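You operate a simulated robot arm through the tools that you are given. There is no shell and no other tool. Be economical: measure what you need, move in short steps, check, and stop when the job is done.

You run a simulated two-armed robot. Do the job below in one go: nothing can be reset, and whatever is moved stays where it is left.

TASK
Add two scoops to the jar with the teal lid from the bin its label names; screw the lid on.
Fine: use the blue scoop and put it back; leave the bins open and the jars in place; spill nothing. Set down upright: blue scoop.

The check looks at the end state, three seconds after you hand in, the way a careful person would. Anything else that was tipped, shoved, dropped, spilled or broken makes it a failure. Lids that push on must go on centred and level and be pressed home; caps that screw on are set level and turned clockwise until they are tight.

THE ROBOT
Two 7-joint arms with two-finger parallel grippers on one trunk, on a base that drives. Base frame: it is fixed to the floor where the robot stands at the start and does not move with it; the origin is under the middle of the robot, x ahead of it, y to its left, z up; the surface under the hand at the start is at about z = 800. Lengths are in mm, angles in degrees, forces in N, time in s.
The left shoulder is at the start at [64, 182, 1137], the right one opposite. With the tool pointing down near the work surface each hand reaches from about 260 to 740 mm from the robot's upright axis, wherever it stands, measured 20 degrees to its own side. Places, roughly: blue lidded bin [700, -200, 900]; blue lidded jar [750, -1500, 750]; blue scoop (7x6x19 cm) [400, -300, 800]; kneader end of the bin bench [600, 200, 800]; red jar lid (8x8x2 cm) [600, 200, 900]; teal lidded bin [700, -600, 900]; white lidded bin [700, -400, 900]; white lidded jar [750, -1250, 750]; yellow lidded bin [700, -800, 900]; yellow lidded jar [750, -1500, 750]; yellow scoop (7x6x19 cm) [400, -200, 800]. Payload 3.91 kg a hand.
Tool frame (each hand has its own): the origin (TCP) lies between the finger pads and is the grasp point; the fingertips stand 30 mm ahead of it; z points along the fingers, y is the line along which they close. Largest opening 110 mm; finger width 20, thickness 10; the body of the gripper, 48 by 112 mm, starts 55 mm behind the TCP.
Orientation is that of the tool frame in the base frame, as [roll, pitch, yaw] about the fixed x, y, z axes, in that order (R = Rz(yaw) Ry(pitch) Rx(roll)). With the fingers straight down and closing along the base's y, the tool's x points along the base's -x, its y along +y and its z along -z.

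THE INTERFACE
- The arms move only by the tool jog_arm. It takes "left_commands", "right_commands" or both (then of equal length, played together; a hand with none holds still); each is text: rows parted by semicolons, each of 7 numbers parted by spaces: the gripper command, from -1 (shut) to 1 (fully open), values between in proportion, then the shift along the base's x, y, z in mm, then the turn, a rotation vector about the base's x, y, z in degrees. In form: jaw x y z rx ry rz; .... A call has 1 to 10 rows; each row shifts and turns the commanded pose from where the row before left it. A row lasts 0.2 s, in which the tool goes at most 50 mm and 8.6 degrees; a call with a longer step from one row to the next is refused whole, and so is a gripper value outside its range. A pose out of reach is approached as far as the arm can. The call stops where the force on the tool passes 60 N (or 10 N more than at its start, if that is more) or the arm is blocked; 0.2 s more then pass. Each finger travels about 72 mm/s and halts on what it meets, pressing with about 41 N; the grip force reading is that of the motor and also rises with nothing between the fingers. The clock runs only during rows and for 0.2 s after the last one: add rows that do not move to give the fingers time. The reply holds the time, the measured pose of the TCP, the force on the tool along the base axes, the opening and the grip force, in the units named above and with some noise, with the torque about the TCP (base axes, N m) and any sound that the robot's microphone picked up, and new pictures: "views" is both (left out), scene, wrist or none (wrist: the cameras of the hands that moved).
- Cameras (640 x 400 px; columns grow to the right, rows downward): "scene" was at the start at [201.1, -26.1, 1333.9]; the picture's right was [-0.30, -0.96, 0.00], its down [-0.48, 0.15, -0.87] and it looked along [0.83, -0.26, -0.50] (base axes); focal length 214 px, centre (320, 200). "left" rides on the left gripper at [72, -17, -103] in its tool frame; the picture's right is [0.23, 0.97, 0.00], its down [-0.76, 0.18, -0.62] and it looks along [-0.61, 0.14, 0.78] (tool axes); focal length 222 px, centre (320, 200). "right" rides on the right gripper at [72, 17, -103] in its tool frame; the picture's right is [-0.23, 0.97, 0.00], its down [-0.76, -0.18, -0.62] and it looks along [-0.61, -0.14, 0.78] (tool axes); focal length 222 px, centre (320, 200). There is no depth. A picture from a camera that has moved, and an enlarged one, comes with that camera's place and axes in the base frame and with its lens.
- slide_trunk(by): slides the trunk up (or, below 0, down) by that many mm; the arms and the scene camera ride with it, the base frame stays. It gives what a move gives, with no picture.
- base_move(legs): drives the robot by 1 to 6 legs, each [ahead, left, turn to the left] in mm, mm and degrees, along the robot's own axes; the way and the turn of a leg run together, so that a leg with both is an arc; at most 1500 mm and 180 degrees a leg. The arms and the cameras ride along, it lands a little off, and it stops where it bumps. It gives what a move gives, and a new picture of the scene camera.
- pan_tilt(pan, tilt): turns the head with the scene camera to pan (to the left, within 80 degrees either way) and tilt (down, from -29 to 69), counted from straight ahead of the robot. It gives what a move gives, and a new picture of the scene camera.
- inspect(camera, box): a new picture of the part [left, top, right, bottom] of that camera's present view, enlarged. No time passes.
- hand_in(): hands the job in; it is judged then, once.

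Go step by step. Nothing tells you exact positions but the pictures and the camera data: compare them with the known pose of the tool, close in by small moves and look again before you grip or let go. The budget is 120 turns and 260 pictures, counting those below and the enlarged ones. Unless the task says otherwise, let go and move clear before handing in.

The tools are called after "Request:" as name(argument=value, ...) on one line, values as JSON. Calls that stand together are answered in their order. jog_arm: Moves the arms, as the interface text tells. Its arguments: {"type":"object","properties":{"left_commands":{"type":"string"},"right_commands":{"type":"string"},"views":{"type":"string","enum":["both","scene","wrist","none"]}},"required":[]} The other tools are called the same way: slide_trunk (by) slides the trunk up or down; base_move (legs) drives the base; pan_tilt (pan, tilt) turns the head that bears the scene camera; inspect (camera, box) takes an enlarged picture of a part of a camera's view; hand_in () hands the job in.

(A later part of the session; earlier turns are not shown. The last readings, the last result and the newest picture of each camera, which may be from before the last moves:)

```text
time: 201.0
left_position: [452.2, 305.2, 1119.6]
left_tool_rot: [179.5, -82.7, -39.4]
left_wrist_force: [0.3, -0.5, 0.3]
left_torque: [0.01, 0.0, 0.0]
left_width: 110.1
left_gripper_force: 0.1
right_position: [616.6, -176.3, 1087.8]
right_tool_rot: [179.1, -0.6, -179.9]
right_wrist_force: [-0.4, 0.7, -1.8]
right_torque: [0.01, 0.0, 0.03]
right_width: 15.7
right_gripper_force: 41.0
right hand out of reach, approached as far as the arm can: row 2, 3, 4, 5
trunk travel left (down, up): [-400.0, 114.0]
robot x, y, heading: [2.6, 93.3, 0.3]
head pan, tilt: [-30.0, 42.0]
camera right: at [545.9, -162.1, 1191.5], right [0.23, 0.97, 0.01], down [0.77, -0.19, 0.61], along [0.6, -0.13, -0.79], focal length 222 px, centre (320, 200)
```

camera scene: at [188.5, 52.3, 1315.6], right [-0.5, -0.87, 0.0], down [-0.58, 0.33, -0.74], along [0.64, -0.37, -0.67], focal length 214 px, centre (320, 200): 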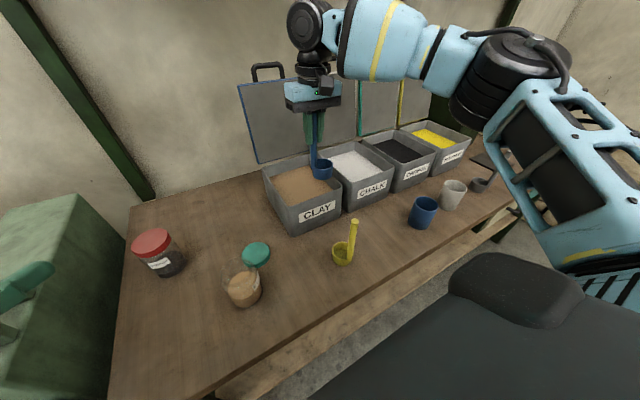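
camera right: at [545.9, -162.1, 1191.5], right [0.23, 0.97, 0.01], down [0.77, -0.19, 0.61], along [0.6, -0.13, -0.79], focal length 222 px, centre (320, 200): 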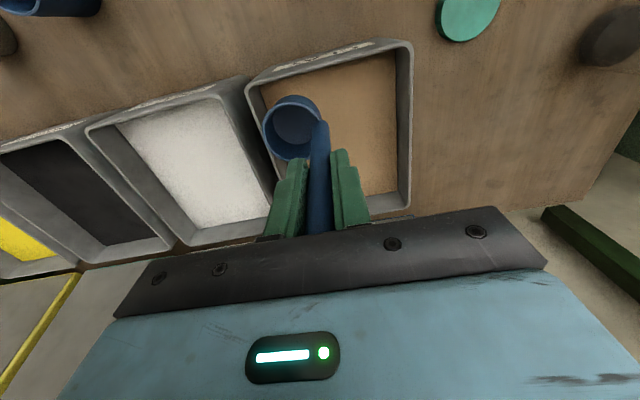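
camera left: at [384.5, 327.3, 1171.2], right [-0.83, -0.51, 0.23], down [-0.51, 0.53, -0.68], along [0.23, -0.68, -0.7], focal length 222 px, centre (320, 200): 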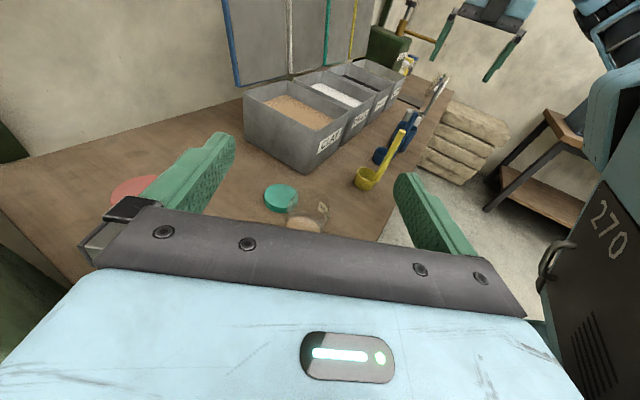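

Turning the scoop back to yaw -90 puts the cup forward into the bin, the same dip as before.

Request:
jog_arm(right_commands="-1 0 0 0 0 0 8.5;-1 0 0 0 0 0 8.5;-1 0 0 0 0 0 8.5;-1 0 0 0 0 0 8.5;-1 0 0 0 0 0 8.5;-1 0 0 0 0 0 8.5;-1 0 0 0 0 0 8.5;-1 0 0 0 0 0 8.5;-1 0 0 0 0 0 8.5;-1 0 0 0 0 0 8.5", views="none")

Request:
jog_arm(right_commands="-1 0 0 0 0 0 5;-1 2 1 -12 0 0 0;-1 2 1 -12 0 0 0;-1 2 1 -12 0 0 0;-1 2 1 0 0 0 0", views="wrist")

Request:
inspect(camera="scene", box=[250, 130, 370, 240])

```text
time: 203.2
left_position: [453.1, 303.3, 1119.2]
left_tool_rot: [179.5, -82.7, -39.5]
left_wrist_force: [-0.5, 0.1, -1.0]
left_torque: [0.02, 0.04, -0.03]
left_width: 110.0
left_gripper_force: 0.1
right_position: [616.6, -180.8, 1086.6]
right_tool_rot: [179.2, -0.8, -94.7]
right_wrist_force: [0.4, 0.3, -1.4]
right_torque: [-0.01, 0.03, -0.01]
right_width: 15.5
right_gripper_force: 41.4
right hand out of reach, approached as far as the arm can: row 4
trunk travel left (down, up): [-400.0, 114.0]
robot x, y, heading: [0.9, 92.9, -0.2]
head pan, tilt: [-30.0, 42.0]
```

```text
time: 204.4
left_position: [452.9, 303.0, 1119.4]
left_tool_rot: [179.4, -82.7, -39.5]
left_wrist_force: [-0.1, -0.1, 0.3]
left_torque: [0.0, 0.0, 0.03]
left_width: 109.8
left_gripper_force: 0.1
right_position: [622.0, -177.7, 1050.9]
right_tool_rot: [179.1, -0.7, -89.7]
right_wrist_force: [0.2, -0.1, -0.7]
right_torque: [0.03, 0.07, -0.01]
right_width: 15.4
right_gripper_force: 40.5
trunk travel left (down, up): [-400.0, 114.0]
robot x, y, heading: [-0.7, 92.5, 0.3]
head pan, tilt: [-30.0, 42.0]
camera right: at [606.8, -249.5, 1153.7], right [-0.97, 0.22, 0.01], down [0.18, 0.77, 0.61], along [0.13, 0.6, -0.79], focal length 222 px, centre (320, 200)
```

right: 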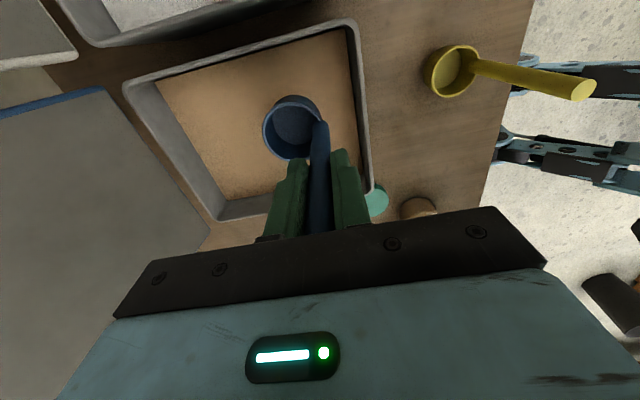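

```text
3.64 times, centred on (310, 185) of scene
camera zoom: at [187.9, 52.2, 1315.7], right [-0.5, -0.87, 0.0], down [-0.58, 0.33, -0.74], along [0.64, -0.37, -0.67], focal length 780 px, centre (356, 254)
```

zoom: 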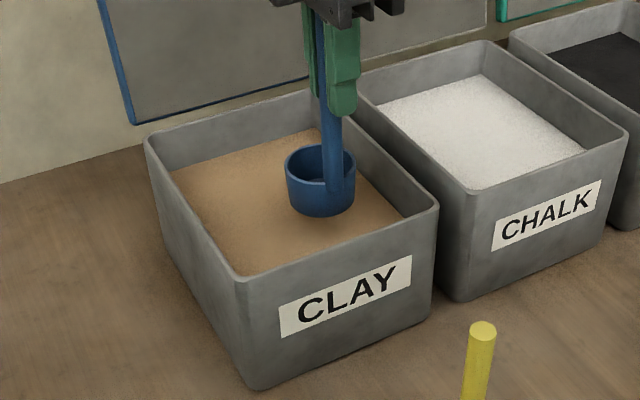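

Dipping for the second scoop, same depth and sweep as the first, then lifting.

Request:
jog_arm(right_commands="-1 0 0 -15 0 0 0;-1 0 0 -15 0 0 0;-1 0 0 -15 0 0 0;-1 0 0 -16 0 0 0;-1 0 0 -16 0 0 0;-1 0 8 0 0 0 0;-1 0 8 0 0 0 0;-1 0 0 -6 0 0 0;-1 0 0 -4 0 0 0;-1 0 0 0 0 0 0", views="none")

Request:
jog_arm(right_commands="-1 0 0 10 0 0 0;-1 0 0 12 0 0 0;-1 0 0 15 0 0 0;-1 0 -4 15 0 0 0;-1 -3 -4 15 0 0 0;-1 -5 -4 15 0 0 0;-1 -8 -2 15 0 0 0;-1 -10 0 15 0 0 0;-1 -15 0 15 0 0 0;-1 -15 0 10 0 0 0", views="wrist")

Request:
inspect(camera="scene", box=[250, 110, 370, 240])

```text
time: 206.6
left_position: [451.8, 303.8, 1119.3]
left_tool_rot: [179.5, -82.6, -39.4]
left_wrist_force: [0.7, -0.6, 0.7]
left_torque: [0.02, -0.01, 0.01]
left_width: 109.9
left_gripper_force: 0.2
right_position: [624.6, -168.5, 964.3]
right_tool_rot: [179.1, -0.7, -89.8]
right_wrist_force: [-0.4, -0.1, -2.0]
right_torque: [0.02, 0.04, 0.0]
right_width: 15.4
right_gripper_force: 41.3
right hand out of reach, approached as far as the arm can: row 7
trunk travel left (down, up): [-400.0, 114.0]
robot x, y, heading: [1.9, 93.2, 0.1]
head pan, tilt: [-30.0, 42.0]
```

```text
time: 208.8
left_position: [452.2, 303.5, 1120.0]
left_tool_rot: [179.7, -82.7, -39.6]
left_wrist_force: [0.5, -0.4, -0.5]
left_torque: [-0.03, -0.01, 0.02]
left_width: 110.1
left_gripper_force: 0.0
right_position: [565.7, -181.5, 1099.2]
right_tool_rot: [179.1, -0.8, -89.8]
right_wrist_force: [0.6, 0.3, -2.1]
right_torque: [0.0, 0.01, 0.02]
right_width: 15.5
right_gripper_force: 40.7
trunk travel left (down, up): [-400.0, 114.0]
robot x, y, heading: [2.9, 95.5, 0.1]
head pan, tilt: [-30.0, 42.0]
camera right: at [550.2, -253.2, 1203.9], right [-0.97, 0.22, 0.01], down [0.19, 0.77, 0.61], along [0.13, 0.6, -0.79], focal length 222 px, centre (320, 200)
```

right: 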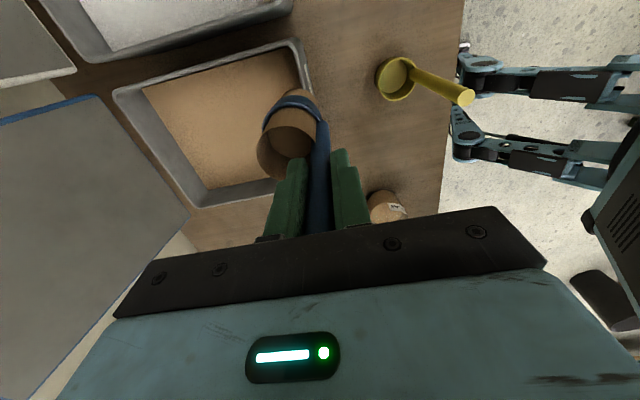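

```text
3.08 times, centred on (310, 175) of scene
camera zoom: at [187.5, 52.1, 1315.7], right [-0.5, -0.87, 0.0], down [-0.58, 0.33, -0.74], along [0.65, -0.37, -0.67], focal length 660 px, centre (351, 277)
```

zoom: 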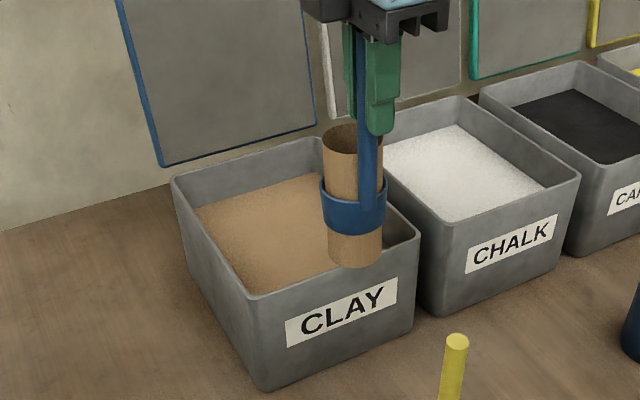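

The second load is in the cup. I'll repeat the proven pour: base left, turn the scoop, then tilt with the lip over the mouth.

Request:
jog_arm(right_commands="-1 0 0 20 0 0 0;-1 0 0 18 0 0 0", views="none")

Request:
base_move(legs=[[0, 188, 0]])

Request:
jog_arm(right_commands="-1 -9 10 0 0 0 -8;-1 -9 10 0 0 0 -8;-1 -9 10 0 0 0 -8;-1 -9 10 0 0 0 -8;-1 -9 10 0 0 0 -8;-1 -9 10 0 0 0 -8;-1 -9 10 0 0 0 -8;-1 -9 10 0 0 0 -8;-1 -9 10 0 0 0 -8;-1 -8 10 0 0 0 -8", views="none")

Request:
jog_arm(right_commands="-1 0 5 0 0 0 -8;-1 0 5 0 0 0 -2", views="none")

Request:
inspect(camera="scene", box=[240, 130, 380, 290])

```text
time: 209.4
left_position: [451.5, 302.2, 1119.3]
left_tool_rot: [179.5, -82.7, -39.5]
left_wrist_force: [-0.1, 0.2, -0.2]
left_torque: [-0.01, 0.02, 0.01]
left_width: 110.0
left_gripper_force: 0.1
right_position: [567.6, -179.8, 1140.6]
right_tool_rot: [179.1, -0.7, -89.8]
right_wrist_force: [0.5, 0.7, -1.7]
right_torque: [0.0, 0.05, 0.01]
right_width: 15.6
right_gripper_force: 40.9
trunk travel left (down, up): [-400.0, 114.0]
robot x, y, heading: [-1.2, 91.8, 0.5]
head pan, tilt: [-30.0, 42.0]
```

```text
time: 211.7
left_position: [451.7, 492.3, 1118.6]
left_tool_rot: [179.5, -82.7, -39.5]
left_wrist_force: [-0.6, 0.3, -0.5]
left_torque: [0.02, 0.01, -0.03]
left_width: 109.9
left_gripper_force: 0.3
right_position: [566.6, 8.7, 1139.9]
right_tool_rot: [179.1, -0.8, -89.9]
right_wrist_force: [0.2, 0.0, -1.4]
right_torque: [-0.03, 0.03, -0.05]
right_width: 15.6
right_gripper_force: 40.7
trunk travel left (down, up): [-400.0, 114.0]
robot x, y, heading: [-2.5, 283.3, 0.4]
head pan, tilt: [-30.0, 42.0]
camera scene: at [187.4, 242.2, 1315.7], right [-0.5, -0.87, 0.0], down [-0.58, 0.33, -0.74], along [0.64, -0.37, -0.67], focal length 214 px, centre (320, 200)
```

scene: 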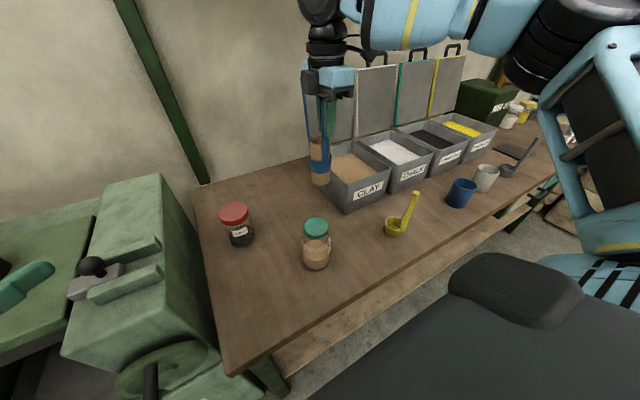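

```text
time: 213.9
left_position: [452.8, 493.8, 1119.3]
left_tool_rot: [179.5, -82.7, -39.5]
left_wrist_force: [-0.3, 0.3, 0.0]
left_torque: [0.0, -0.01, -0.01]
left_width: 109.9
left_gripper_force: 0.1
right_position: [477.9, 109.3, 1139.6]
right_tool_rot: [179.1, -0.8, -170.1]
right_wrist_force: [0.2, 0.1, -2.1]
right_torque: [-0.02, 0.01, 0.01]
right_width: 15.6
right_gripper_force: 41.8
trunk travel left (down, up): [-400.0, 114.0]
robot x, y, heading: [-1.1, 285.1, 0.3]
head pan, tilt: [-30.0, 42.0]
```

```text
time: 214.5
left_position: [450.6, 492.8, 1118.8]
left_tool_rot: [179.5, -82.7, -39.5]
left_wrist_force: [1.1, -0.1, -0.3]
left_torque: [-0.04, -0.02, 0.01]
left_width: 109.8
left_gripper_force: 0.0
right_position: [477.4, 118.4, 1140.0]
right_tool_rot: [179.1, -0.7, -179.9]
right_wrist_force: [0.3, -0.4, -1.9]
right_torque: [0.04, -0.03, -0.01]
right_width: 15.8
right_gripper_force: 40.9
trunk travel left (down, up): [-400.0, 114.0]
robot x, y, heading: [-0.8, 282.2, 0.1]
head pan, tilt: [-30.0, 42.0]
```

```text
2.50 times, centred on (310, 210) of scene
camera zoom: at [187.5, 242.0, 1315.6], right [-0.5, -0.87, 0.0], down [-0.58, 0.33, -0.74], along [0.64, -0.37, -0.67], focal length 536 px, centre (345, 175)
```

zoom: 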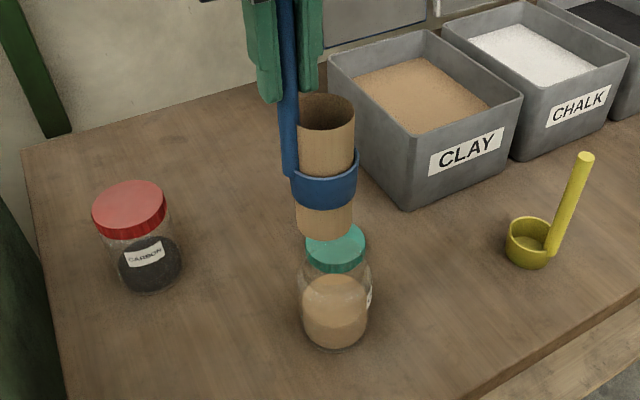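

Running the same tilt path to about 74°.

Request:
jog_arm(right_commands="-1 -2.5 5 -28 0 0 0;-1 -2.5 5 -28 0 0 0;-1 0 0 0 7.5 0 0;-1 0 -9 0 7.5 0 0;-1 0 -17 0 7.5 0 0;-1 0 -20 -2 7.5 0 0;-1 0 -21 -5 7.5 0 0;-1 0 -17 -7 7.5 0 0;-1 0 -16 -10 7.5 0 0;-1 0 -15 -12 7.5 0 0", views="none")

Request:
jog_arm(right_commands="-1 0 -13.5 -15 7.5 0 0;-1 0 -9 -11 5 0 0;-1 0 0 0 0 0 0;-1 0 0 0 0 0 0", views="none")

Request:
inspect(camera="scene", box=[240, 150, 380, 290])

```text
time: 216.7
left_position: [451.2, 492.6, 1119.6]
left_tool_rot: [179.7, -82.6, -39.8]
left_wrist_force: [-0.4, -0.3, -0.6]
left_torque: [0.02, -0.02, 0.0]
left_width: 110.0
left_gripper_force: 0.1
right_position: [472.9, 14.3, 1046.2]
right_tool_rot: [119.1, -0.2, -179.3]
right_wrist_force: [-0.4, -1.0, -1.7]
right_torque: [-0.12, 0.01, -0.02]
right_width: 15.7
right_gripper_force: 41.6
trunk travel left (down, up): [-400.0, 114.0]
robot x, y, heading: [-3.5, 282.7, 0.2]
head pan, tilt: [-30.0, 42.0]
```

```text
time: 217.7
left_position: [452.2, 492.8, 1119.1]
left_tool_rot: [179.5, -82.7, -39.6]
left_wrist_force: [-0.2, -0.1, 0.3]
left_torque: [-0.03, 0.02, 0.0]
left_width: 109.8
left_gripper_force: 0.0
right_position: [471.0, -8.8, 1021.0]
right_tool_rot: [106.6, -0.1, -179.3]
right_wrist_force: [0.8, -0.1, -1.3]
right_torque: [-0.18, 0.0, -0.02]
right_width: 15.6
right_gripper_force: 41.3
trunk travel left (down, up): [-400.0, 114.0]
robot x, y, heading: [1.0, 285.5, 0.3]
head pan, tilt: [-30.0, 42.0]
```

```text
2.86 times, centred on (310, 220) of scene
camera zoom: at [187.4, 241.8, 1315.7], right [-0.5, -0.87, 0.0], down [-0.58, 0.33, -0.74], along [0.64, -0.37, -0.67], focal length 613 px, centre (349, 143)
```

zoom: 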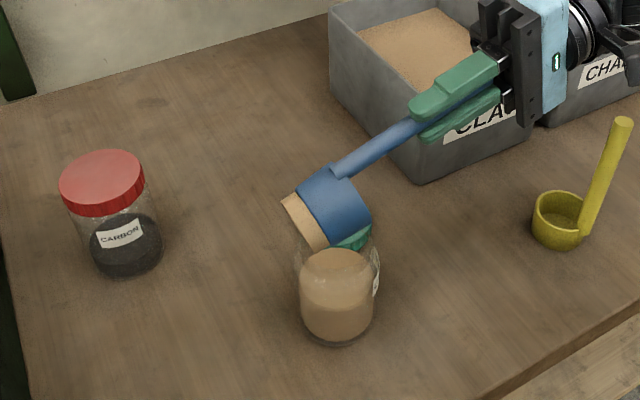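

The jar is fuller and the bench is still clean. Swinging the pour direction and tipping past horizontal to empty the cup.

Request:
jog_arm(right_commands="-1 -11.6 3.7 2 0 0 -7;-1 -11.6 3.7 2 0 0 -7;-1 -11.6 3.7 0 0 0 -7;-1 -11.6 3.7 0 0 0 -7;-1 -11.6 3.7 0 0 0 -7;-1 -6.3 -9 -10 6.5 -4.6 0;-1 -5.2 -7.4 -10 6.5 -4.6 0;-1 -3.7 -5.3 -10 6.5 -4.6 0;-1 0 0 0 0 0 0", views="none")

Request:
inspect(camera="scene", box=[240, 150, 380, 290])

```text
time: 219.7
left_position: [452.5, 493.0, 1119.9]
left_tool_rot: [179.5, -82.7, -39.5]
left_wrist_force: [0.0, 0.9, -0.3]
left_torque: [-0.02, -0.02, 0.01]
left_width: 109.8
left_gripper_force: 0.0
right_position: [399.5, -9.9, 995.3]
right_tool_rot: [82.6, 0.4, 145.7]
right_wrist_force: [-0.1, 0.0, -1.8]
right_torque: [-0.17, 0.11, -0.01]
right_width: 15.4
right_gripper_force: 40.6
trunk travel left (down, up): [-400.0, 114.0]
robot x, y, heading: [-0.5, 282.5, 0.2]
head pan, tilt: [-30.0, 42.0]
```

```text
2.86 times, centred on (310, 220) of scene
camera zoom: at [187.5, 242.1, 1315.7], right [-0.5, -0.87, 0.0], down [-0.58, 0.33, -0.74], along [0.64, -0.37, -0.67], focal length 613 px, centre (349, 143)
```

zoom: 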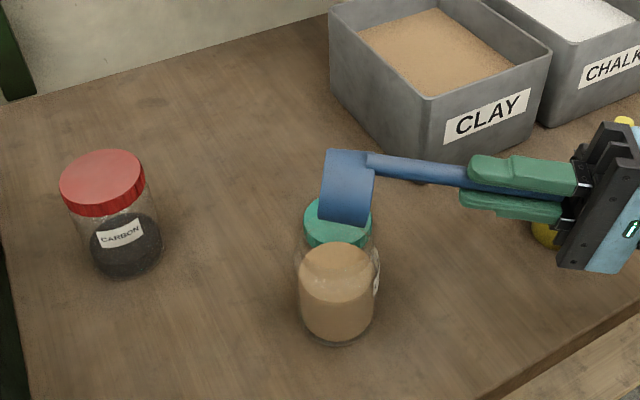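

The cup is empty and everything went in. Now I untilt, level the scoop, and drive the base back toward the scoop's place.

Request:
jog_arm(right_commands="-1 3.7 5.3 12 -6.5 4.6 0;-1 5.2 7.4 12 -6.5 4.6 0;-1 6.3 9 12 -6.5 4.6 0;-1 11.6 -3.7 4 0 0 7;-1 11.6 -3.7 4 0 0 7;-1 11.6 -3.7 4 0 0 7;-1 11.6 -3.7 4 0 0 7;-1 11.6 -3.7 4 0 0 7;-1 0 9 8 -8.1 0 0;-1 0 9 8 -8.1 0 0", views="none")

Request:
jog_arm(right_commands="-1 0 9 8 -8.1 0 0;-1 0 9 8 -8.1 0 0;-1 0 9 8 -8.1 0 0;-1 0 9 8 -8.1 0 0;-1 0 9 8 -8.1 0 0;-1 0 5 8 -8.1 0 0;-1 0 0 8 -8.1 0 0", views="none")

Request:
base_move(legs=[[0, -255, 0]])

```text
time: 221.9
left_position: [452.2, 494.6, 1119.6]
left_tool_rot: [179.5, -82.5, -39.4]
left_wrist_force: [0.1, 0.6, -0.4]
left_torque: [-0.01, -0.03, 0.0]
left_width: 109.9
left_gripper_force: 0.0
right_position: [472.1, 10.1, 1065.0]
right_tool_rot: [123.1, -0.3, -179.2]
right_wrist_force: [1.3, 0.3, -1.8]
right_torque: [-0.11, 0.02, 0.0]
right_width: 15.5
right_gripper_force: 40.9
trunk travel left (down, up): [-400.0, 114.0]
robot x, y, heading: [0.8, 283.1, 0.2]
head pan, tilt: [-30.0, 42.0]
```

```text
time: 223.5
left_position: [451.3, 493.3, 1119.0]
left_tool_rot: [179.4, -82.7, -39.5]
left_wrist_force: [-0.7, -0.8, -0.8]
left_torque: [0.01, 0.02, -0.02]
left_width: 110.0
left_gripper_force: 0.1
right_position: [471.2, 58.9, 1125.0]
right_tool_rot: [179.8, -0.7, 179.9]
right_wrist_force: [-0.6, 0.7, -2.5]
right_torque: [0.01, -0.05, 0.0]
right_width: 15.4
right_gripper_force: 40.8
trunk travel left (down, up): [-400.0, 114.0]
robot x, y, heading: [-0.9, 277.2, 0.3]
head pan, tilt: [-30.0, 42.0]
```

```text
time: 226.3
left_position: [452.4, 236.4, 1118.5]
left_tool_rot: [179.5, -82.7, -39.5]
left_wrist_force: [0.7, -0.6, -0.3]
left_torque: [0.01, -0.01, 0.01]
left_width: 109.8
left_gripper_force: 0.0
right_position: [472.8, -197.3, 1123.6]
right_tool_rot: [179.4, -0.7, -179.8]
right_wrist_force: [-0.5, -0.5, -1.2]
right_torque: [0.06, -0.01, 0.01]
right_width: 15.3
right_gripper_force: 41.6
trunk travel left (down, up): [-400.0, 114.0]
robot x, y, heading: [-0.1, 26.7, 0.3]
head pan, tilt: [-30.0, 42.0]
camera scene: at [188.4, -15.0, 1315.7], right [-0.5, -0.87, 0.0], down [-0.58, 0.33, -0.74], along [0.65, -0.37, -0.67], focal length 214 px, centre (320, 200)
```

scene: 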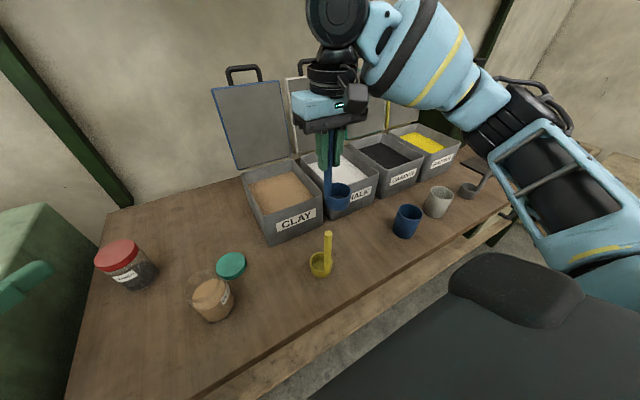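

Turning the scoop back to its original heading while moving over its home spot (422.9, -320.2).

Request:
jog_arm(right_commands="-1 -5 -12.3 0 0 0 8.5;-1 -5 -12.3 0 0 0 8.5;-1 -5 -12.3 0 0 0 8.5;-1 -5 -12.3 0 0 0 8.5;-1 -5 -12.3 0 0 0 8.5;-1 -5 -12.3 0 0 0 8.5;-1 -5 -12.3 0 0 0 8.5;-1 -5 -12.3 0 0 0 8.5;-1 -5 -12.3 0 0 0 8.5;-1 -5 -12.2 0 0 0 8.5", views="none")

Request:
jog_arm(right_commands="-1 0 0 -30 0 0 5.1;-1 0 0 -40 0 0 0;-1 0 0 -40 0 0 0;-1 0 0 -30 0 0 0;-1 0 0 0 0 0 0", views="wrist")

Request:
inspect(camera="scene", box=[300, 190, 420, 290])

```text
time: 228.5
left_position: [450.7, 235.8, 1119.3]
left_tool_rot: [179.7, -82.7, -39.5]
left_wrist_force: [0.2, -0.4, -0.3]
left_torque: [-0.01, -0.03, 0.01]
left_width: 110.0
left_gripper_force: 0.2
right_position: [422.0, -321.1, 1124.1]
right_tool_rot: [179.6, -0.8, -94.6]
right_wrist_force: [0.2, 0.5, -0.9]
right_torque: [0.01, 0.04, -0.02]
right_width: 15.5
right_gripper_force: 40.8
trunk travel left (down, up): [-400.0, 114.0]
robot x, y, heading: [1.4, 23.9, 0.3]
head pan, tilt: [-30.0, 42.0]
```

```text
time: 229.7
left_position: [451.9, 236.0, 1118.7]
left_tool_rot: [179.4, -82.7, -39.4]
left_wrist_force: [0.6, -0.4, 0.1]
left_torque: [0.01, -0.01, 0.05]
left_width: 109.9
left_gripper_force: 0.2
right_position: [423.0, -317.5, 984.3]
right_tool_rot: [179.5, -0.7, -89.7]
right_wrist_force: [0.6, 0.1, -1.8]
right_torque: [-0.02, 0.01, 0.02]
right_width: 15.6
right_gripper_force: 40.9
trunk travel left (down, up): [-400.0, 114.0]
robot x, y, heading: [1.5, 26.0, 0.2]
head pan, tilt: [-30.0, 42.0]
camera right: at [407.6, -389.0, 1087.7], right [-0.98, 0.22, 0.0], down [0.18, 0.77, 0.61], along [0.13, 0.6, -0.79], focal length 222 px, centre (320, 200)
```

right: 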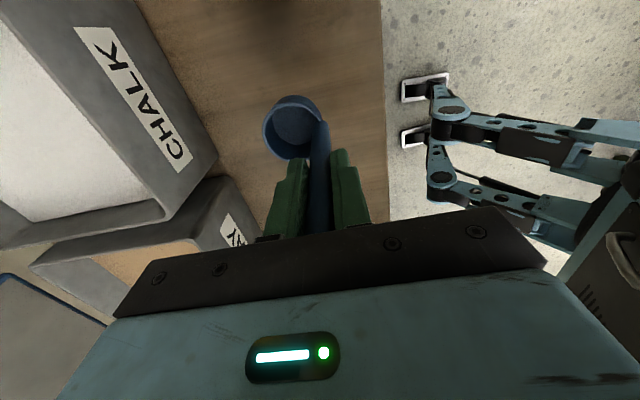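

```text
4.00 times, centred on (360, 240) of scene
camera zoom: at [188.3, -14.8, 1315.7], right [-0.5, -0.87, 0.0], down [-0.58, 0.33, -0.74], along [0.65, -0.37, -0.67], focal length 858 px, centre (160, 40)
```

zoom: 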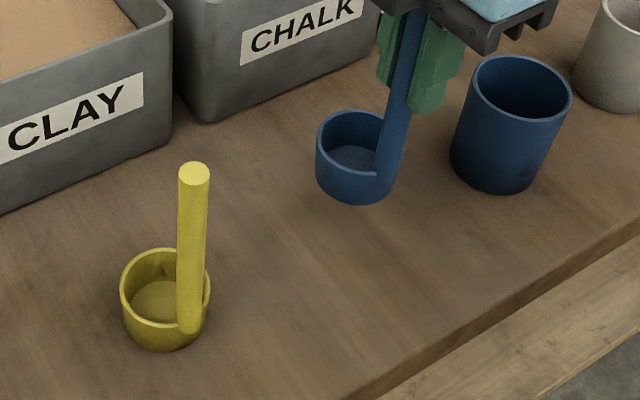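

The scoop is clean and empty above its spot. Lowering the last 35 mm gently to contact.

Request:
jog_arm(right_commands="-1 0 -2.5 -15 0 0 0;-1 0 0 -13 0 0 0;-1 0 0 -3 0 0 0;-1 0 0 -2 0 0 0;-1 0 0 -1 0 0 0;-1 0 0 0 0 0 0", views="none")

```text
time: 231.1
left_position: [452.5, 237.5, 1118.3]
left_tool_rot: [179.5, -82.7, -39.6]
left_wrist_force: [0.3, -0.2, 0.6]
left_torque: [0.0, -0.03, -0.04]
left_width: 110.1
left_gripper_force: 0.0
right_position: [421.5, -322.3, 948.9]
right_tool_rot: [179.5, -0.8, -89.7]
right_wrist_force: [0.1, -0.3, -1.3]
right_torque: [0.0, 0.06, 0.03]
right_width: 15.7
right_gripper_force: 40.8
trunk travel left (down, up): [-400.0, 114.0]
robot x, y, heading: [3.8, 26.7, 0.2]
head pan, tilt: [-30.0, 42.0]
```

Request:
jog_arm(right_commands="-1 0 1 -1 0 0 0;-1 0 0 -1 0 0 0;-1 0 0 0 0 0 0", views="none")

Request:
jog_arm(right_commands="-1 0 0 -1 0 0 0;-1 0 0 -1 0 0 0;-1 0 0 0 0 0 0", views="none")

Request:
inspect(camera="scene", box=[340, 200, 420, 260])

```text
time: 231.9
left_position: [453.0, 236.3, 1118.6]
left_tool_rot: [179.5, -82.8, -39.5]
left_wrist_force: [-0.2, 0.6, 0.5]
left_torque: [0.0, -0.01, 0.01]
left_width: 110.2
left_gripper_force: 0.1
right_position: [422.1, -323.2, 946.8]
right_tool_rot: [179.5, -0.8, -89.7]
right_wrist_force: [0.8, 0.1, -2.0]
right_torque: [0.02, 0.03, -0.02]
right_width: 15.5
right_gripper_force: 41.0
trunk travel left (down, up): [-400.0, 114.0]
robot x, y, heading: [0.3, 27.4, 0.3]
head pan, tilt: [-30.0, 42.0]
```

```text
time: 232.7
left_position: [452.3, 236.6, 1119.0]
left_tool_rot: [179.5, -82.7, -39.6]
left_wrist_force: [0.7, -0.7, 0.5]
left_torque: [-0.01, 0.01, 0.02]
left_width: 110.1
left_gripper_force: 0.1
right_position: [422.3, -322.6, 945.3]
right_tool_rot: [179.5, -0.7, -89.7]
right_wrist_force: [0.5, 0.2, -1.8]
right_torque: [-0.01, 0.05, 0.02]
right_width: 15.6
right_gripper_force: 41.4
trunk travel left (down, up): [-400.0, 114.0]
robot x, y, heading: [0.5, 22.7, 0.0]
head pan, tilt: [-30.0, 42.0]
```

```text
6.67 times, centred on (380, 230) of scene
camera zoom: at [188.3, -14.9, 1315.7], right [-0.5, -0.87, 0.0], down [-0.58, 0.33, -0.74], along [0.65, -0.37, -0.67], focal length 1430 px, centre (-80, 0)
```

zoom: 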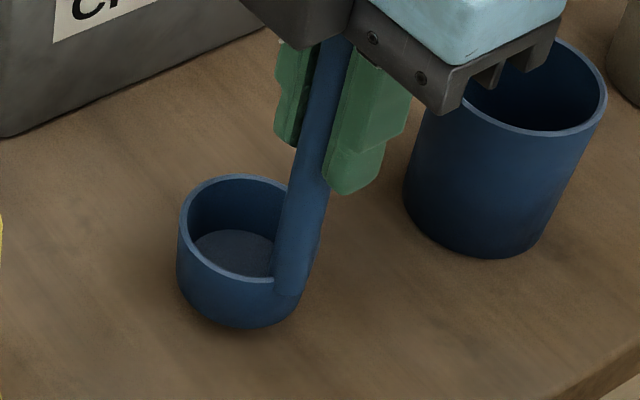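

Request:
jog_arm(right_commands="-1 0 0 -1.5 0 0 0;-1 0 0 -1.5 0 0 0;-1 0 0 0 0 0 0", views="none")

Request:
jog_arm(right_commands="-1 0 0 -1.5 0 0 0;-1 0 0 -1.5 0 0 0;-1 0 0 0 0 0 0", views="none")

```text
time: 233.5
left_position: [453.0, 236.2, 1120.4]
left_tool_rot: [179.5, -82.7, -39.4]
left_wrist_force: [-0.7, 0.3, 0.2]
left_torque: [0.01, 0.0, -0.01]
left_width: 110.0
left_gripper_force: 0.0
right_position: [423.4, -321.2, 942.1]
right_tool_rot: [179.5, -0.7, -89.6]
right_wrist_force: [-0.3, 0.5, -2.1]
right_torque: [-0.03, 0.02, 0.02]
right_width: 15.3
right_gripper_force: 41.6
trunk travel left (down, up): [-400.0, 114.0]
robot x, y, heading: [2.4, 24.0, 0.6]
head pan, tilt: [-30.0, 42.0]
```

```text
time: 234.3
left_position: [451.1, 236.0, 1119.0]
left_tool_rot: [179.5, -82.7, -39.6]
left_wrist_force: [0.3, -0.1, 0.1]
left_torque: [0.01, -0.01, -0.02]
left_width: 110.1
left_gripper_force: 0.0
right_position: [423.1, -321.8, 940.2]
right_tool_rot: [179.4, -0.7, -89.7]
right_wrist_force: [-0.1, -0.4, -2.2]
right_torque: [0.0, 0.06, 0.0]
right_width: 15.6
right_gripper_force: 40.4
trunk travel left (down, up): [-400.0, 114.0]
robot x, y, heading: [-0.5, 27.1, 0.4]
head pan, tilt: [-30.0, 42.0]
```

Request:
jog_arm(right_commands="-1 0 0 -1.5 0 0 0;-1 0 0 -1.5 0 0 0;-1 0 0 0 0 0 0", views="none")

Request:
jog_arm(right_commands="-1 0 0 -1 0 0 0;-1 0 0 -1 0 0 0;-1 0 0 0 0 0 0", views="none")

Request:
inspect(camera="scene", box=[340, 200, 420, 260])

```text
time: 235.1
left_position: [452.5, 237.4, 1119.5]
left_tool_rot: [179.5, -82.6, -39.5]
left_wrist_force: [0.3, -0.3, -0.3]
left_torque: [-0.02, 0.02, 0.01]
left_width: 109.8
left_gripper_force: 0.1
right_position: [422.9, -323.0, 938.1]
right_tool_rot: [179.5, -0.6, -89.7]
right_wrist_force: [0.0, -0.7, -1.5]
right_torque: [-0.02, 0.04, 0.01]
right_width: 15.4
right_gripper_force: 41.1
trunk travel left (down, up): [-400.0, 114.0]
robot x, y, heading: [0.3, 25.9, 0.1]
head pan, tilt: [-30.0, 42.0]
```

```text
time: 235.9
left_position: [451.6, 235.0, 1118.9]
left_tool_rot: [179.6, -82.7, -39.5]
left_wrist_force: [-0.9, -0.3, 0.4]
left_torque: [0.0, -0.02, 0.02]
left_width: 110.0
left_gripper_force: 0.1
right_position: [422.3, -322.8, 935.6]
right_tool_rot: [179.5, -0.7, -89.6]
right_wrist_force: [0.1, -0.1, -1.9]
right_torque: [0.03, 0.04, 0.0]
right_width: 15.4
right_gripper_force: 41.0
trunk travel left (down, up): [-400.0, 114.0]
robot x, y, heading: [0.9, 27.3, 0.1]
head pan, tilt: [-30.0, 42.0]
```

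```text
6.67 times, centred on (380, 230) of scene
camera zoom: at [188.3, -14.9, 1315.7], right [-0.5, -0.87, 0.0], down [-0.58, 0.33, -0.74], along [0.65, -0.37, -0.67], focal length 1430 px, centre (-80, 0)
```

zoom: 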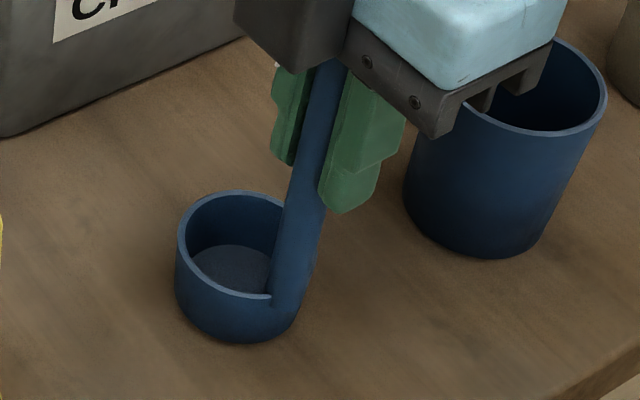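

Request:
jog_arm(right_commands="-1 0 0 -1 0 0 0;-1 0 0 -1 0 0 0;-1 0 0 0 0 0 0", views="none")

Request:
jog_arm(right_commands="-1 0 0 -1 0 0 0;-1 0 0 -1 0 0 0;-1 0 0 0 0 0 0", views="none")

Request:
jog_arm(right_commands="-1 0 0 -1 0 0 0;-1 0 0 -1 0 0 0;-1 0 0 0 0 0 0", views="none")

```text
time: 236.7
left_position: [452.9, 236.1, 1119.0]
left_tool_rot: [179.5, -82.7, -39.5]
left_wrist_force: [0.7, -0.4, -0.3]
left_torque: [0.01, -0.02, -0.02]
left_width: 110.0
left_gripper_force: 0.2
right_position: [423.3, -323.1, 933.6]
right_tool_rot: [179.4, -0.7, -89.7]
right_wrist_force: [-0.7, -0.2, -1.9]
right_torque: [-0.02, 0.05, 0.01]
right_width: 15.8
right_gripper_force: 41.1
trunk travel left (down, up): [-400.0, 114.0]
robot x, y, heading: [-1.2, 23.1, 0.5]
head pan, tilt: [-30.0, 42.0]
```

```text
time: 237.5
left_position: [452.5, 237.0, 1118.8]
left_tool_rot: [179.6, -82.7, -39.6]
left_wrist_force: [0.2, -0.1, 0.0]
left_torque: [0.03, 0.01, 0.02]
left_width: 109.9
left_gripper_force: 0.1
right_position: [422.8, -323.5, 930.6]
right_tool_rot: [179.6, -0.8, -89.7]
right_wrist_force: [-0.8, -0.6, 7.4]
right_torque: [0.03, -0.09, -0.03]
right_width: 15.7
right_gripper_force: 40.5
trunk travel left (down, up): [-400.0, 114.0]
robot x, y, heading: [5.5, 25.1, 0.2]
head pan, tilt: [-30.0, 42.0]
```

```text
time: 238.3
left_position: [450.1, 236.3, 1120.1]
left_tool_rot: [179.9, -82.8, -39.9]
left_wrist_force: [-0.3, 0.8, 0.2]
left_torque: [0.0, 0.01, -0.01]
left_width: 110.0
left_gripper_force: 0.0
right_position: [422.8, -323.0, 931.1]
right_tool_rot: [180.0, -0.7, -89.9]
right_wrist_force: [-3.0, -7.0, 28.8]
right_torque: [-0.12, -0.33, -0.1]
right_width: 15.7
right_gripper_force: 40.4
trunk travel left (down, up): [-400.0, 114.0]
robot x, y, heading: [0.1, 25.7, 0.1]
head pan, tilt: [-30.0, 42.0]
```

Contact. Easing off, opening, and lifting away from the scoop.

Request:
jog_arm(right_commands="-1 0 0 2 0 0 0;-1 0 0 1.5 0 0 0;-0.5 0 0 0 0 0 0;0.2 0 0 0 0 0 0;1 0 0 0 0 0 0;1 0 0 0 0 0 0;1 0 0 30 0 0 0;1 0 0 40 0 0 0;1 0 0 45 0 0 0;1 0 0 45 0 0 0", views="none")

Request:
inspect(camera="scene", box=[300, 190, 420, 290])

Request:
base_move(legs=[[0, -60, 0], [0, 0, 30]])

```text
time: 240.5
left_position: [452.4, 236.9, 1119.4]
left_tool_rot: [179.6, -82.8, -39.5]
left_wrist_force: [-0.2, -0.1, 0.6]
left_torque: [0.01, 0.01, -0.03]
left_width: 109.9
left_gripper_force: 0.0
right_position: [422.9, -320.4, 1092.6]
right_tool_rot: [179.5, -0.7, -89.7]
right_wrist_force: [0.4, -0.6, 0.8]
right_torque: [0.01, 0.0, -0.01]
right_width: 110.0
right_gripper_force: 0.0
trunk travel left (down, up): [-400.0, 114.0]
robot x, y, heading: [0.6, 23.6, 0.2]
head pan, tilt: [-30.0, 42.0]
```

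```text
4.00 times, centred on (360, 240) of scene
camera zoom: at [187.8, -14.2, 1315.8], right [-0.5, -0.87, 0.0], down [-0.58, 0.33, -0.74], along [0.65, -0.37, -0.67], focal length 858 px, centre (160, 40)
```

zoom: 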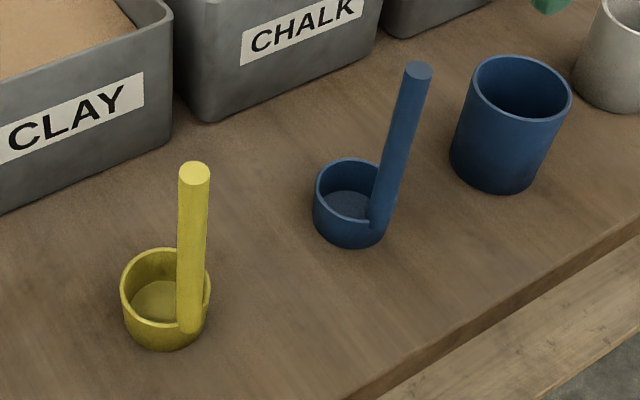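

```text
time: 243.2
left_position: [288.2, 374.1, 1118.2]
left_tool_rot: [179.6, -82.7, -9.7]
left_wrist_force: [0.2, 0.5, -0.4]
left_torque: [0.03, -0.01, -0.04]
left_width: 110.0
left_gripper_force: 0.0
right_position: [539.1, -124.1, 1093.2]
right_tool_rot: [179.4, -0.7, -59.8]
right_wrist_force: [0.0, -0.5, 0.2]
right_torque: [0.0, -0.01, 0.0]
right_width: 109.8
right_gripper_force: 0.1
trunk travel left (down, up): [-400.0, 114.0]
robot x, y, heading: [-0.1, -31.4, 30.2]
head pan, tilt: [-30.0, 42.0]
camera scene: at [184.1, 24.2, 1315.7], right [0.0, -1.0, 0.0], down [-0.67, 0.0, -0.74], along [0.74, 0.0, -0.67], focal length 214 px, centre (320, 200)
```

scene: 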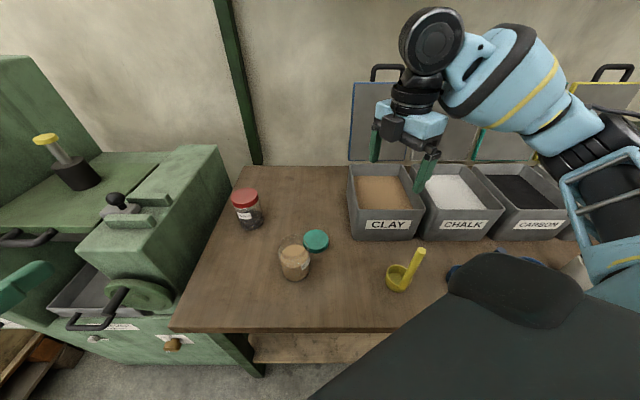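

The blue scoop stands upright in its place. Now the lid: the left hand heads to its stand-off at the jar while the right hand goes back over the lid at (571, 33).

Request:
jog_arm(left_commands="1 20.4 -30 -5 0 0 -7.2;1 20.4 -30 -5 0 0 -7.2;1 20.4 -30 -5 0 0 -7.2;1 20.4 -30 -5 0 0 -7.2;1 20.4 -30 -5 0 0 -7.2;1 20.4 -30 -5 0 0 -7.2;1 20 -30 -5 0 0 -7.2;1 0 0 -40 0 0 0;1 0 0 -40 0 0 0;1 0 0 -40 0 0 0", right_commands="1 6.5 31.4 -18.6 0 0 0;1 6.5 31.4 -18.6 0 0 0;1 6.5 31.4 -18.6 0 0 0;1 6.5 31.4 -18.6 0 0 0;1 6.5 31.5 -18.6 0 0 0;1 0 0 -25 0 0 0;1 0 0 -25 0 0 0;1 0 0 -25 0 0 0;1 0 0 -25 0 0 0;1 0 0 0 0 0 0", views="none")

Request:
jog_arm(left_commands="1 0 0 -40 0 0 0;1 0 0 -40 0 0 0;1 0 0 -40 0 0 0", right_commands="1 0 0 0 0 0 0;1 0 0 0 0 0 0;1 0 0 0 0 0 0", views="wrist")

```text
time: 245.4
left_position: [428.4, 163.7, 964.0]
left_tool_rot: [179.9, -82.6, -60.4]
left_wrist_force: [0.0, -0.5, 0.5]
left_torque: [-0.04, -0.01, -0.01]
left_width: 110.0
left_gripper_force: 0.0
right_position: [572.5, 34.2, 901.0]
right_tool_rot: [179.5, -0.8, -60.0]
right_wrist_force: [0.5, -0.3, -0.8]
right_torque: [-0.01, -0.02, 0.0]
right_width: 110.0
right_gripper_force: 0.1
trunk travel left (down, up): [-400.0, 114.0]
robot x, y, heading: [3.3, -31.8, 30.1]
head pan, tilt: [-30.0, 42.0]
```

```text
time: 246.2
left_position: [431.9, 163.1, 844.8]
left_tool_rot: [179.9, -82.7, -60.5]
left_wrist_force: [-0.2, 0.4, -0.2]
left_torque: [0.02, -0.01, -0.02]
left_width: 109.8
left_gripper_force: 0.0
right_position: [573.2, 34.7, 900.3]
right_tool_rot: [179.5, -0.7, -59.9]
right_wrist_force: [0.1, 0.5, 0.0]
right_torque: [0.01, 0.02, 0.02]
right_width: 109.9
right_gripper_force: 0.0
trunk travel left (down, up): [-400.0, 114.0]
robot x, y, heading: [3.3, -32.5, 30.1]
head pan, tilt: [-30.0, 42.0]
camera right: at [594.3, -35.4, 1004.9], right [-0.96, -0.29, 0.01], down [-0.23, 0.76, 0.61], along [-0.18, 0.58, -0.79], focal length 222 px, centre (320, 200)
camera left: at [401.0, 252.8, 929.8], right [-0.83, -0.5, 0.23], down [-0.51, 0.54, -0.68], along [0.22, -0.68, -0.7], focal length 222 px, centre (320, 200)
```

right: 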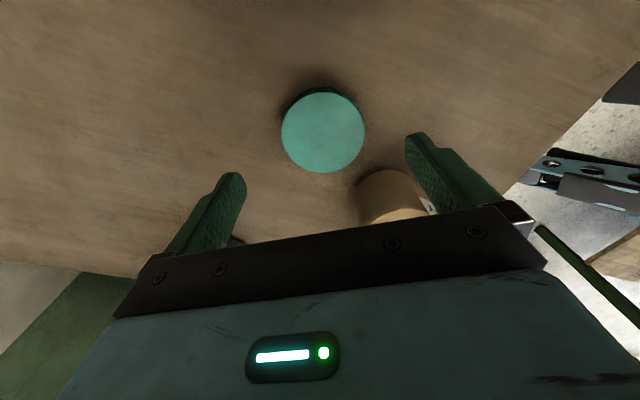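
left: 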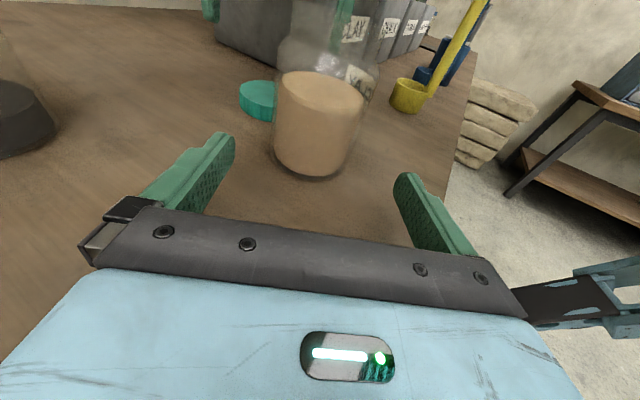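

Both line up. The left hand slides in and grips the jar; the right hand (leveled by 0.9°) goes down on the lid and grips it.

Request:
jog_arm(left_commands="1 11 -19 0 0 0 0;1 11 -19 0 0 0 0;1 11 -19 0 0 0 0;1 9 -16 0 0 0 0;0.4 0 0 0 0 0 0;0 0 0 0 0 0 0;-0.6 0 0 0 0 0 0;-1 0 0 0 0 0 0;-1 0 0 0 0 0 0", right_commands="1 -1.5 -3 -20 0.85 0 0;1 0 0 -20 0 0 0;1 0 0 -20 0 0 0;1 0 0 -7.5 0 0 0;0.4 0 0 0 0 0 0;0 0 0 0 0 0 0;-0.6 0 0 0 0 0 0;-1 0 0 0 0 0 0;-1 0 0 0 0 0 0", views="wrist")

```text
time: 248.2
left_position: [472.5, 90.0, 844.9]
left_tool_rot: [179.6, -82.7, -60.1]
left_wrist_force: [1.4, 0.2, 0.4]
left_torque: [-0.03, -0.03, 0.01]
left_width: 75.0
left_gripper_force: 40.9
right_position: [569.5, 30.8, 834.2]
right_tool_rot: [179.9, 0.0, -59.8]
right_wrist_force: [-0.7, 0.0, 0.6]
right_torque: [0.02, 0.01, 0.0]
right_width: 70.9
right_gripper_force: 41.1
trunk travel left (down, up): [-400.0, 114.0]
robot x, y, heading: [1.5, -38.9, 30.0]
head pan, tilt: [-30.0, 42.0]
camera right: at [591.6, -40.4, 935.9], right [-0.96, -0.29, 0.0], down [-0.23, 0.75, 0.62], along [-0.18, 0.6, -0.78], focal length 222 px, centre (320, 200)
camera left: at [441.8, 180.0, 929.8], right [-0.83, -0.5, 0.23], down [-0.51, 0.53, -0.68], along [0.22, -0.68, -0.7], focal length 222 px, centre (320, 200)
```

right: 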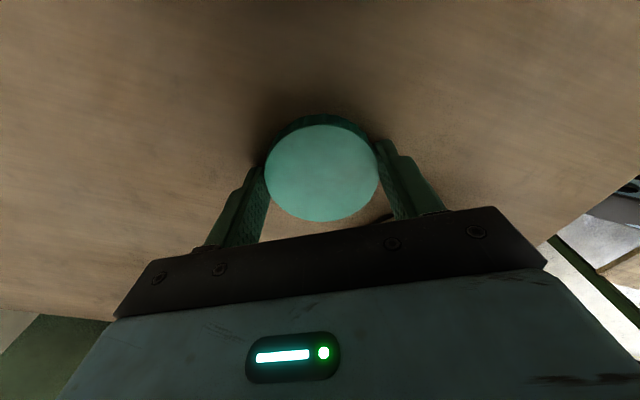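
left: 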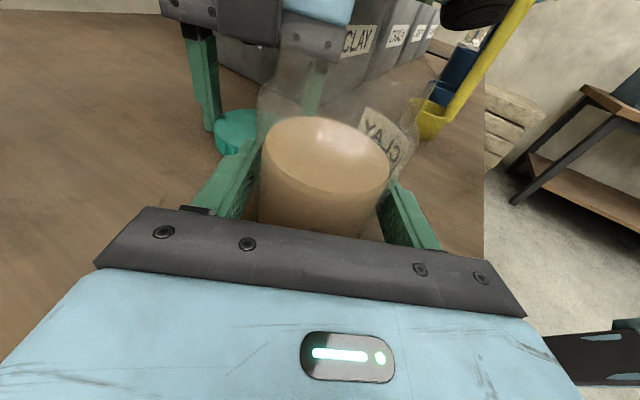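

The lid is held (70.9 mm) and the jar is held. I'll nudge the jar 5 mm back toward its original spot, and carry the lid over it at (476, 88.7), staying above the rim.

Request:
jog_arm(left_commands="-1 0 0 0 0 0 0;-1 0 0 0 0 0 0;-1 2.5 -2 0 0 0 0;-1 2.5 -2 0 0 0 0;-1 0 0 0 0 0 0;-1 0 0 0 0 0 0;-1 0 0 0 0 0 0;-1 0 0 0 0 0 0;-1 0 0 0 0 0 0", right_commands="-1 0 0 30 0 0 0;-1 0 0 45 0 0 0;-1 0 0 45 0 0 0;-1 0 0 30 0 0 0;-1 -24 14.5 0 0 0 0;-1 -24 14.5 0 0 0 0;-1 -24 14.5 0 0 0 0;-1 -21.5 14.4 0 0 0 0;-1 0 0 0 0 0 0", views="none")

Request:
jog_arm(right_commands="-1 0 0 -10 0 0 0;-1 0 0 -10 0 0 0;-1 0 0 -5 0 0 0;-1 0 0 0 0 0 0", views="none")

Request:
inspect(camera="left", box=[190, 0, 510, 220])

Request:
inspect(camera="scene", box=[240, 190, 360, 300])

```text
time: 250.2
left_position: [476.3, 87.1, 844.4]
left_tool_rot: [179.5, -82.7, -59.9]
left_wrist_force: [-0.2, 0.0, 0.8]
left_torque: [-0.12, -0.04, 0.01]
left_width: 75.1
left_gripper_force: 41.2
right_position: [475.8, 87.0, 983.3]
right_tool_rot: [-180.0, 0.0, -59.9]
right_wrist_force: [0.3, -0.3, 0.0]
right_torque: [-0.02, -0.03, 0.02]
right_width: 70.6
right_gripper_force: 41.2
trunk travel left (down, up): [-400.0, 114.0]
robot x, y, heading: [3.3, -30.6, 30.2]
head pan, tilt: [-30.0, 42.0]
```

```text
time: 251.2
left_position: [477.5, 86.7, 844.2]
left_tool_rot: [179.5, -82.7, -60.1]
left_wrist_force: [-0.1, 0.9, 0.4]
left_torque: [-0.06, 0.05, 0.04]
left_width: 74.9
left_gripper_force: 41.1
right_position: [477.8, 89.3, 956.6]
right_tool_rot: [179.9, 0.1, -60.0]
right_wrist_force: [0.0, -0.3, -0.5]
right_torque: [0.04, -0.01, 0.0]
right_width: 70.7
right_gripper_force: 41.0
trunk travel left (down, up): [-400.0, 114.0]
robot x, y, heading: [4.3, -35.3, 30.2]
head pan, tilt: [-30.0, 42.0]
```

```text
1.82 times, centred on (350, 110) of left
camera zoom: at [446.5, 176.3, 929.8], right [-0.83, -0.5, 0.23], down [-0.51, 0.54, -0.68], along [0.22, -0.68, -0.7], focal length 404 px, centre (266, 364)
```

zoom: 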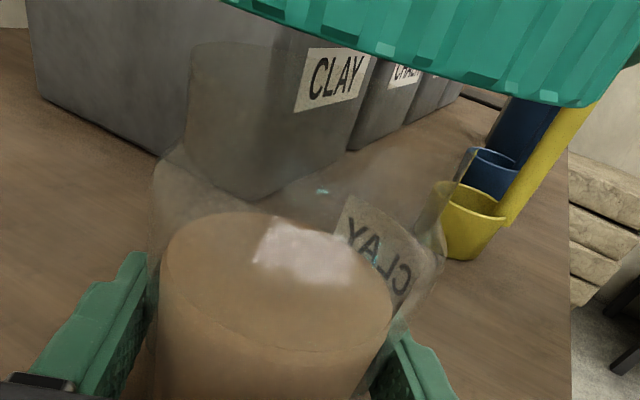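

```text
3.64 times, centred on (300, 245) of scene
camera zoom: at [184.1, 24.2, 1315.7], right [0.0, -1.0, 0.0], down [-0.67, 0.0, -0.74], along [0.74, 0.0, -0.67], focal length 780 px, centre (393, 36)
```

zoom: 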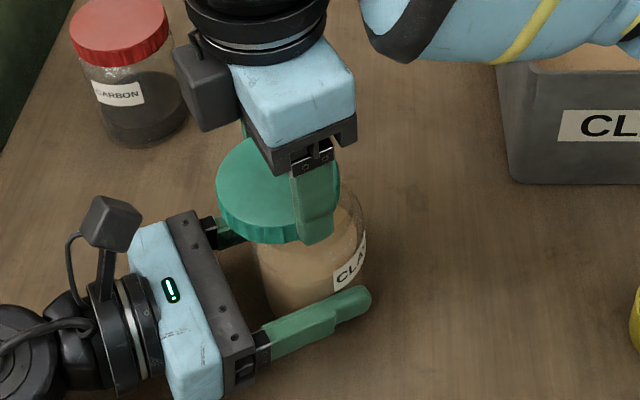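

Comparing lid and jar outlines, the jar sits about 10 mm further from the left palm than assumed (centre about (482, 78)). I'll shift the lid by (+4.5, -9.5) and check the overlap again.

Request:
jog_arm(right_commands="-1 2.5 -5 0 0 0 0;-1 2 -4.5 -5 0 0 0;-1 0 0 0 0 0 0", views="none")

Request:
inspect(camera="scene", box=[250, 200, 350, 290])

Request:
inspect(camera="left", box=[190, 0, 510, 220])

```text
time: 252.0
left_position: [477.5, 86.6, 845.3]
left_tool_rot: [179.5, -82.8, -60.0]
left_wrist_force: [0.1, 0.1, 0.2]
left_torque: [-0.04, 0.05, 0.03]
left_width: 75.1
left_gripper_force: 41.5
right_position: [482.2, 78.4, 951.6]
right_tool_rot: [-180.0, 0.0, -60.0]
right_wrist_force: [-0.3, -0.8, 0.1]
right_torque: [0.0, 0.01, 0.02]
right_width: 70.6
right_gripper_force: 41.0
trunk travel left (down, up): [-400.0, 114.0]
robot x, y, heading: [1.8, -35.9, 29.9]
head pan, tilt: [-30.0, 42.0]
```

```text
4.44 times, centred on (300, 245) of scene
camera zoom: at [184.2, 24.2, 1315.7], right [0.0, -1.0, 0.0], down [-0.67, 0.0, -0.74], along [0.74, 0.0, -0.67], focal length 953 px, centre (409, 0)
```

zoom: 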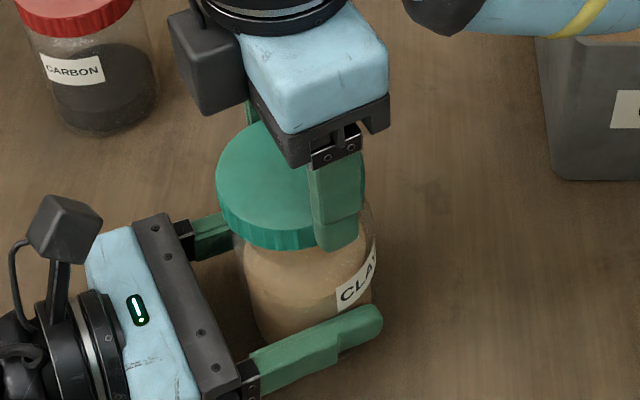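

```text
1.82 times, centred on (350, 110) of left
camera zoom: at [446.6, 176.2, 929.8], right [-0.83, -0.5, 0.23], down [-0.51, 0.54, -0.68], along [0.22, -0.68, -0.7], focal length 404 px, centre (266, 364)
```

zoom: 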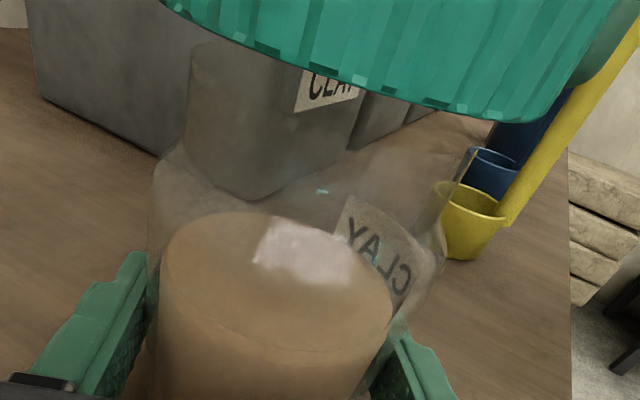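

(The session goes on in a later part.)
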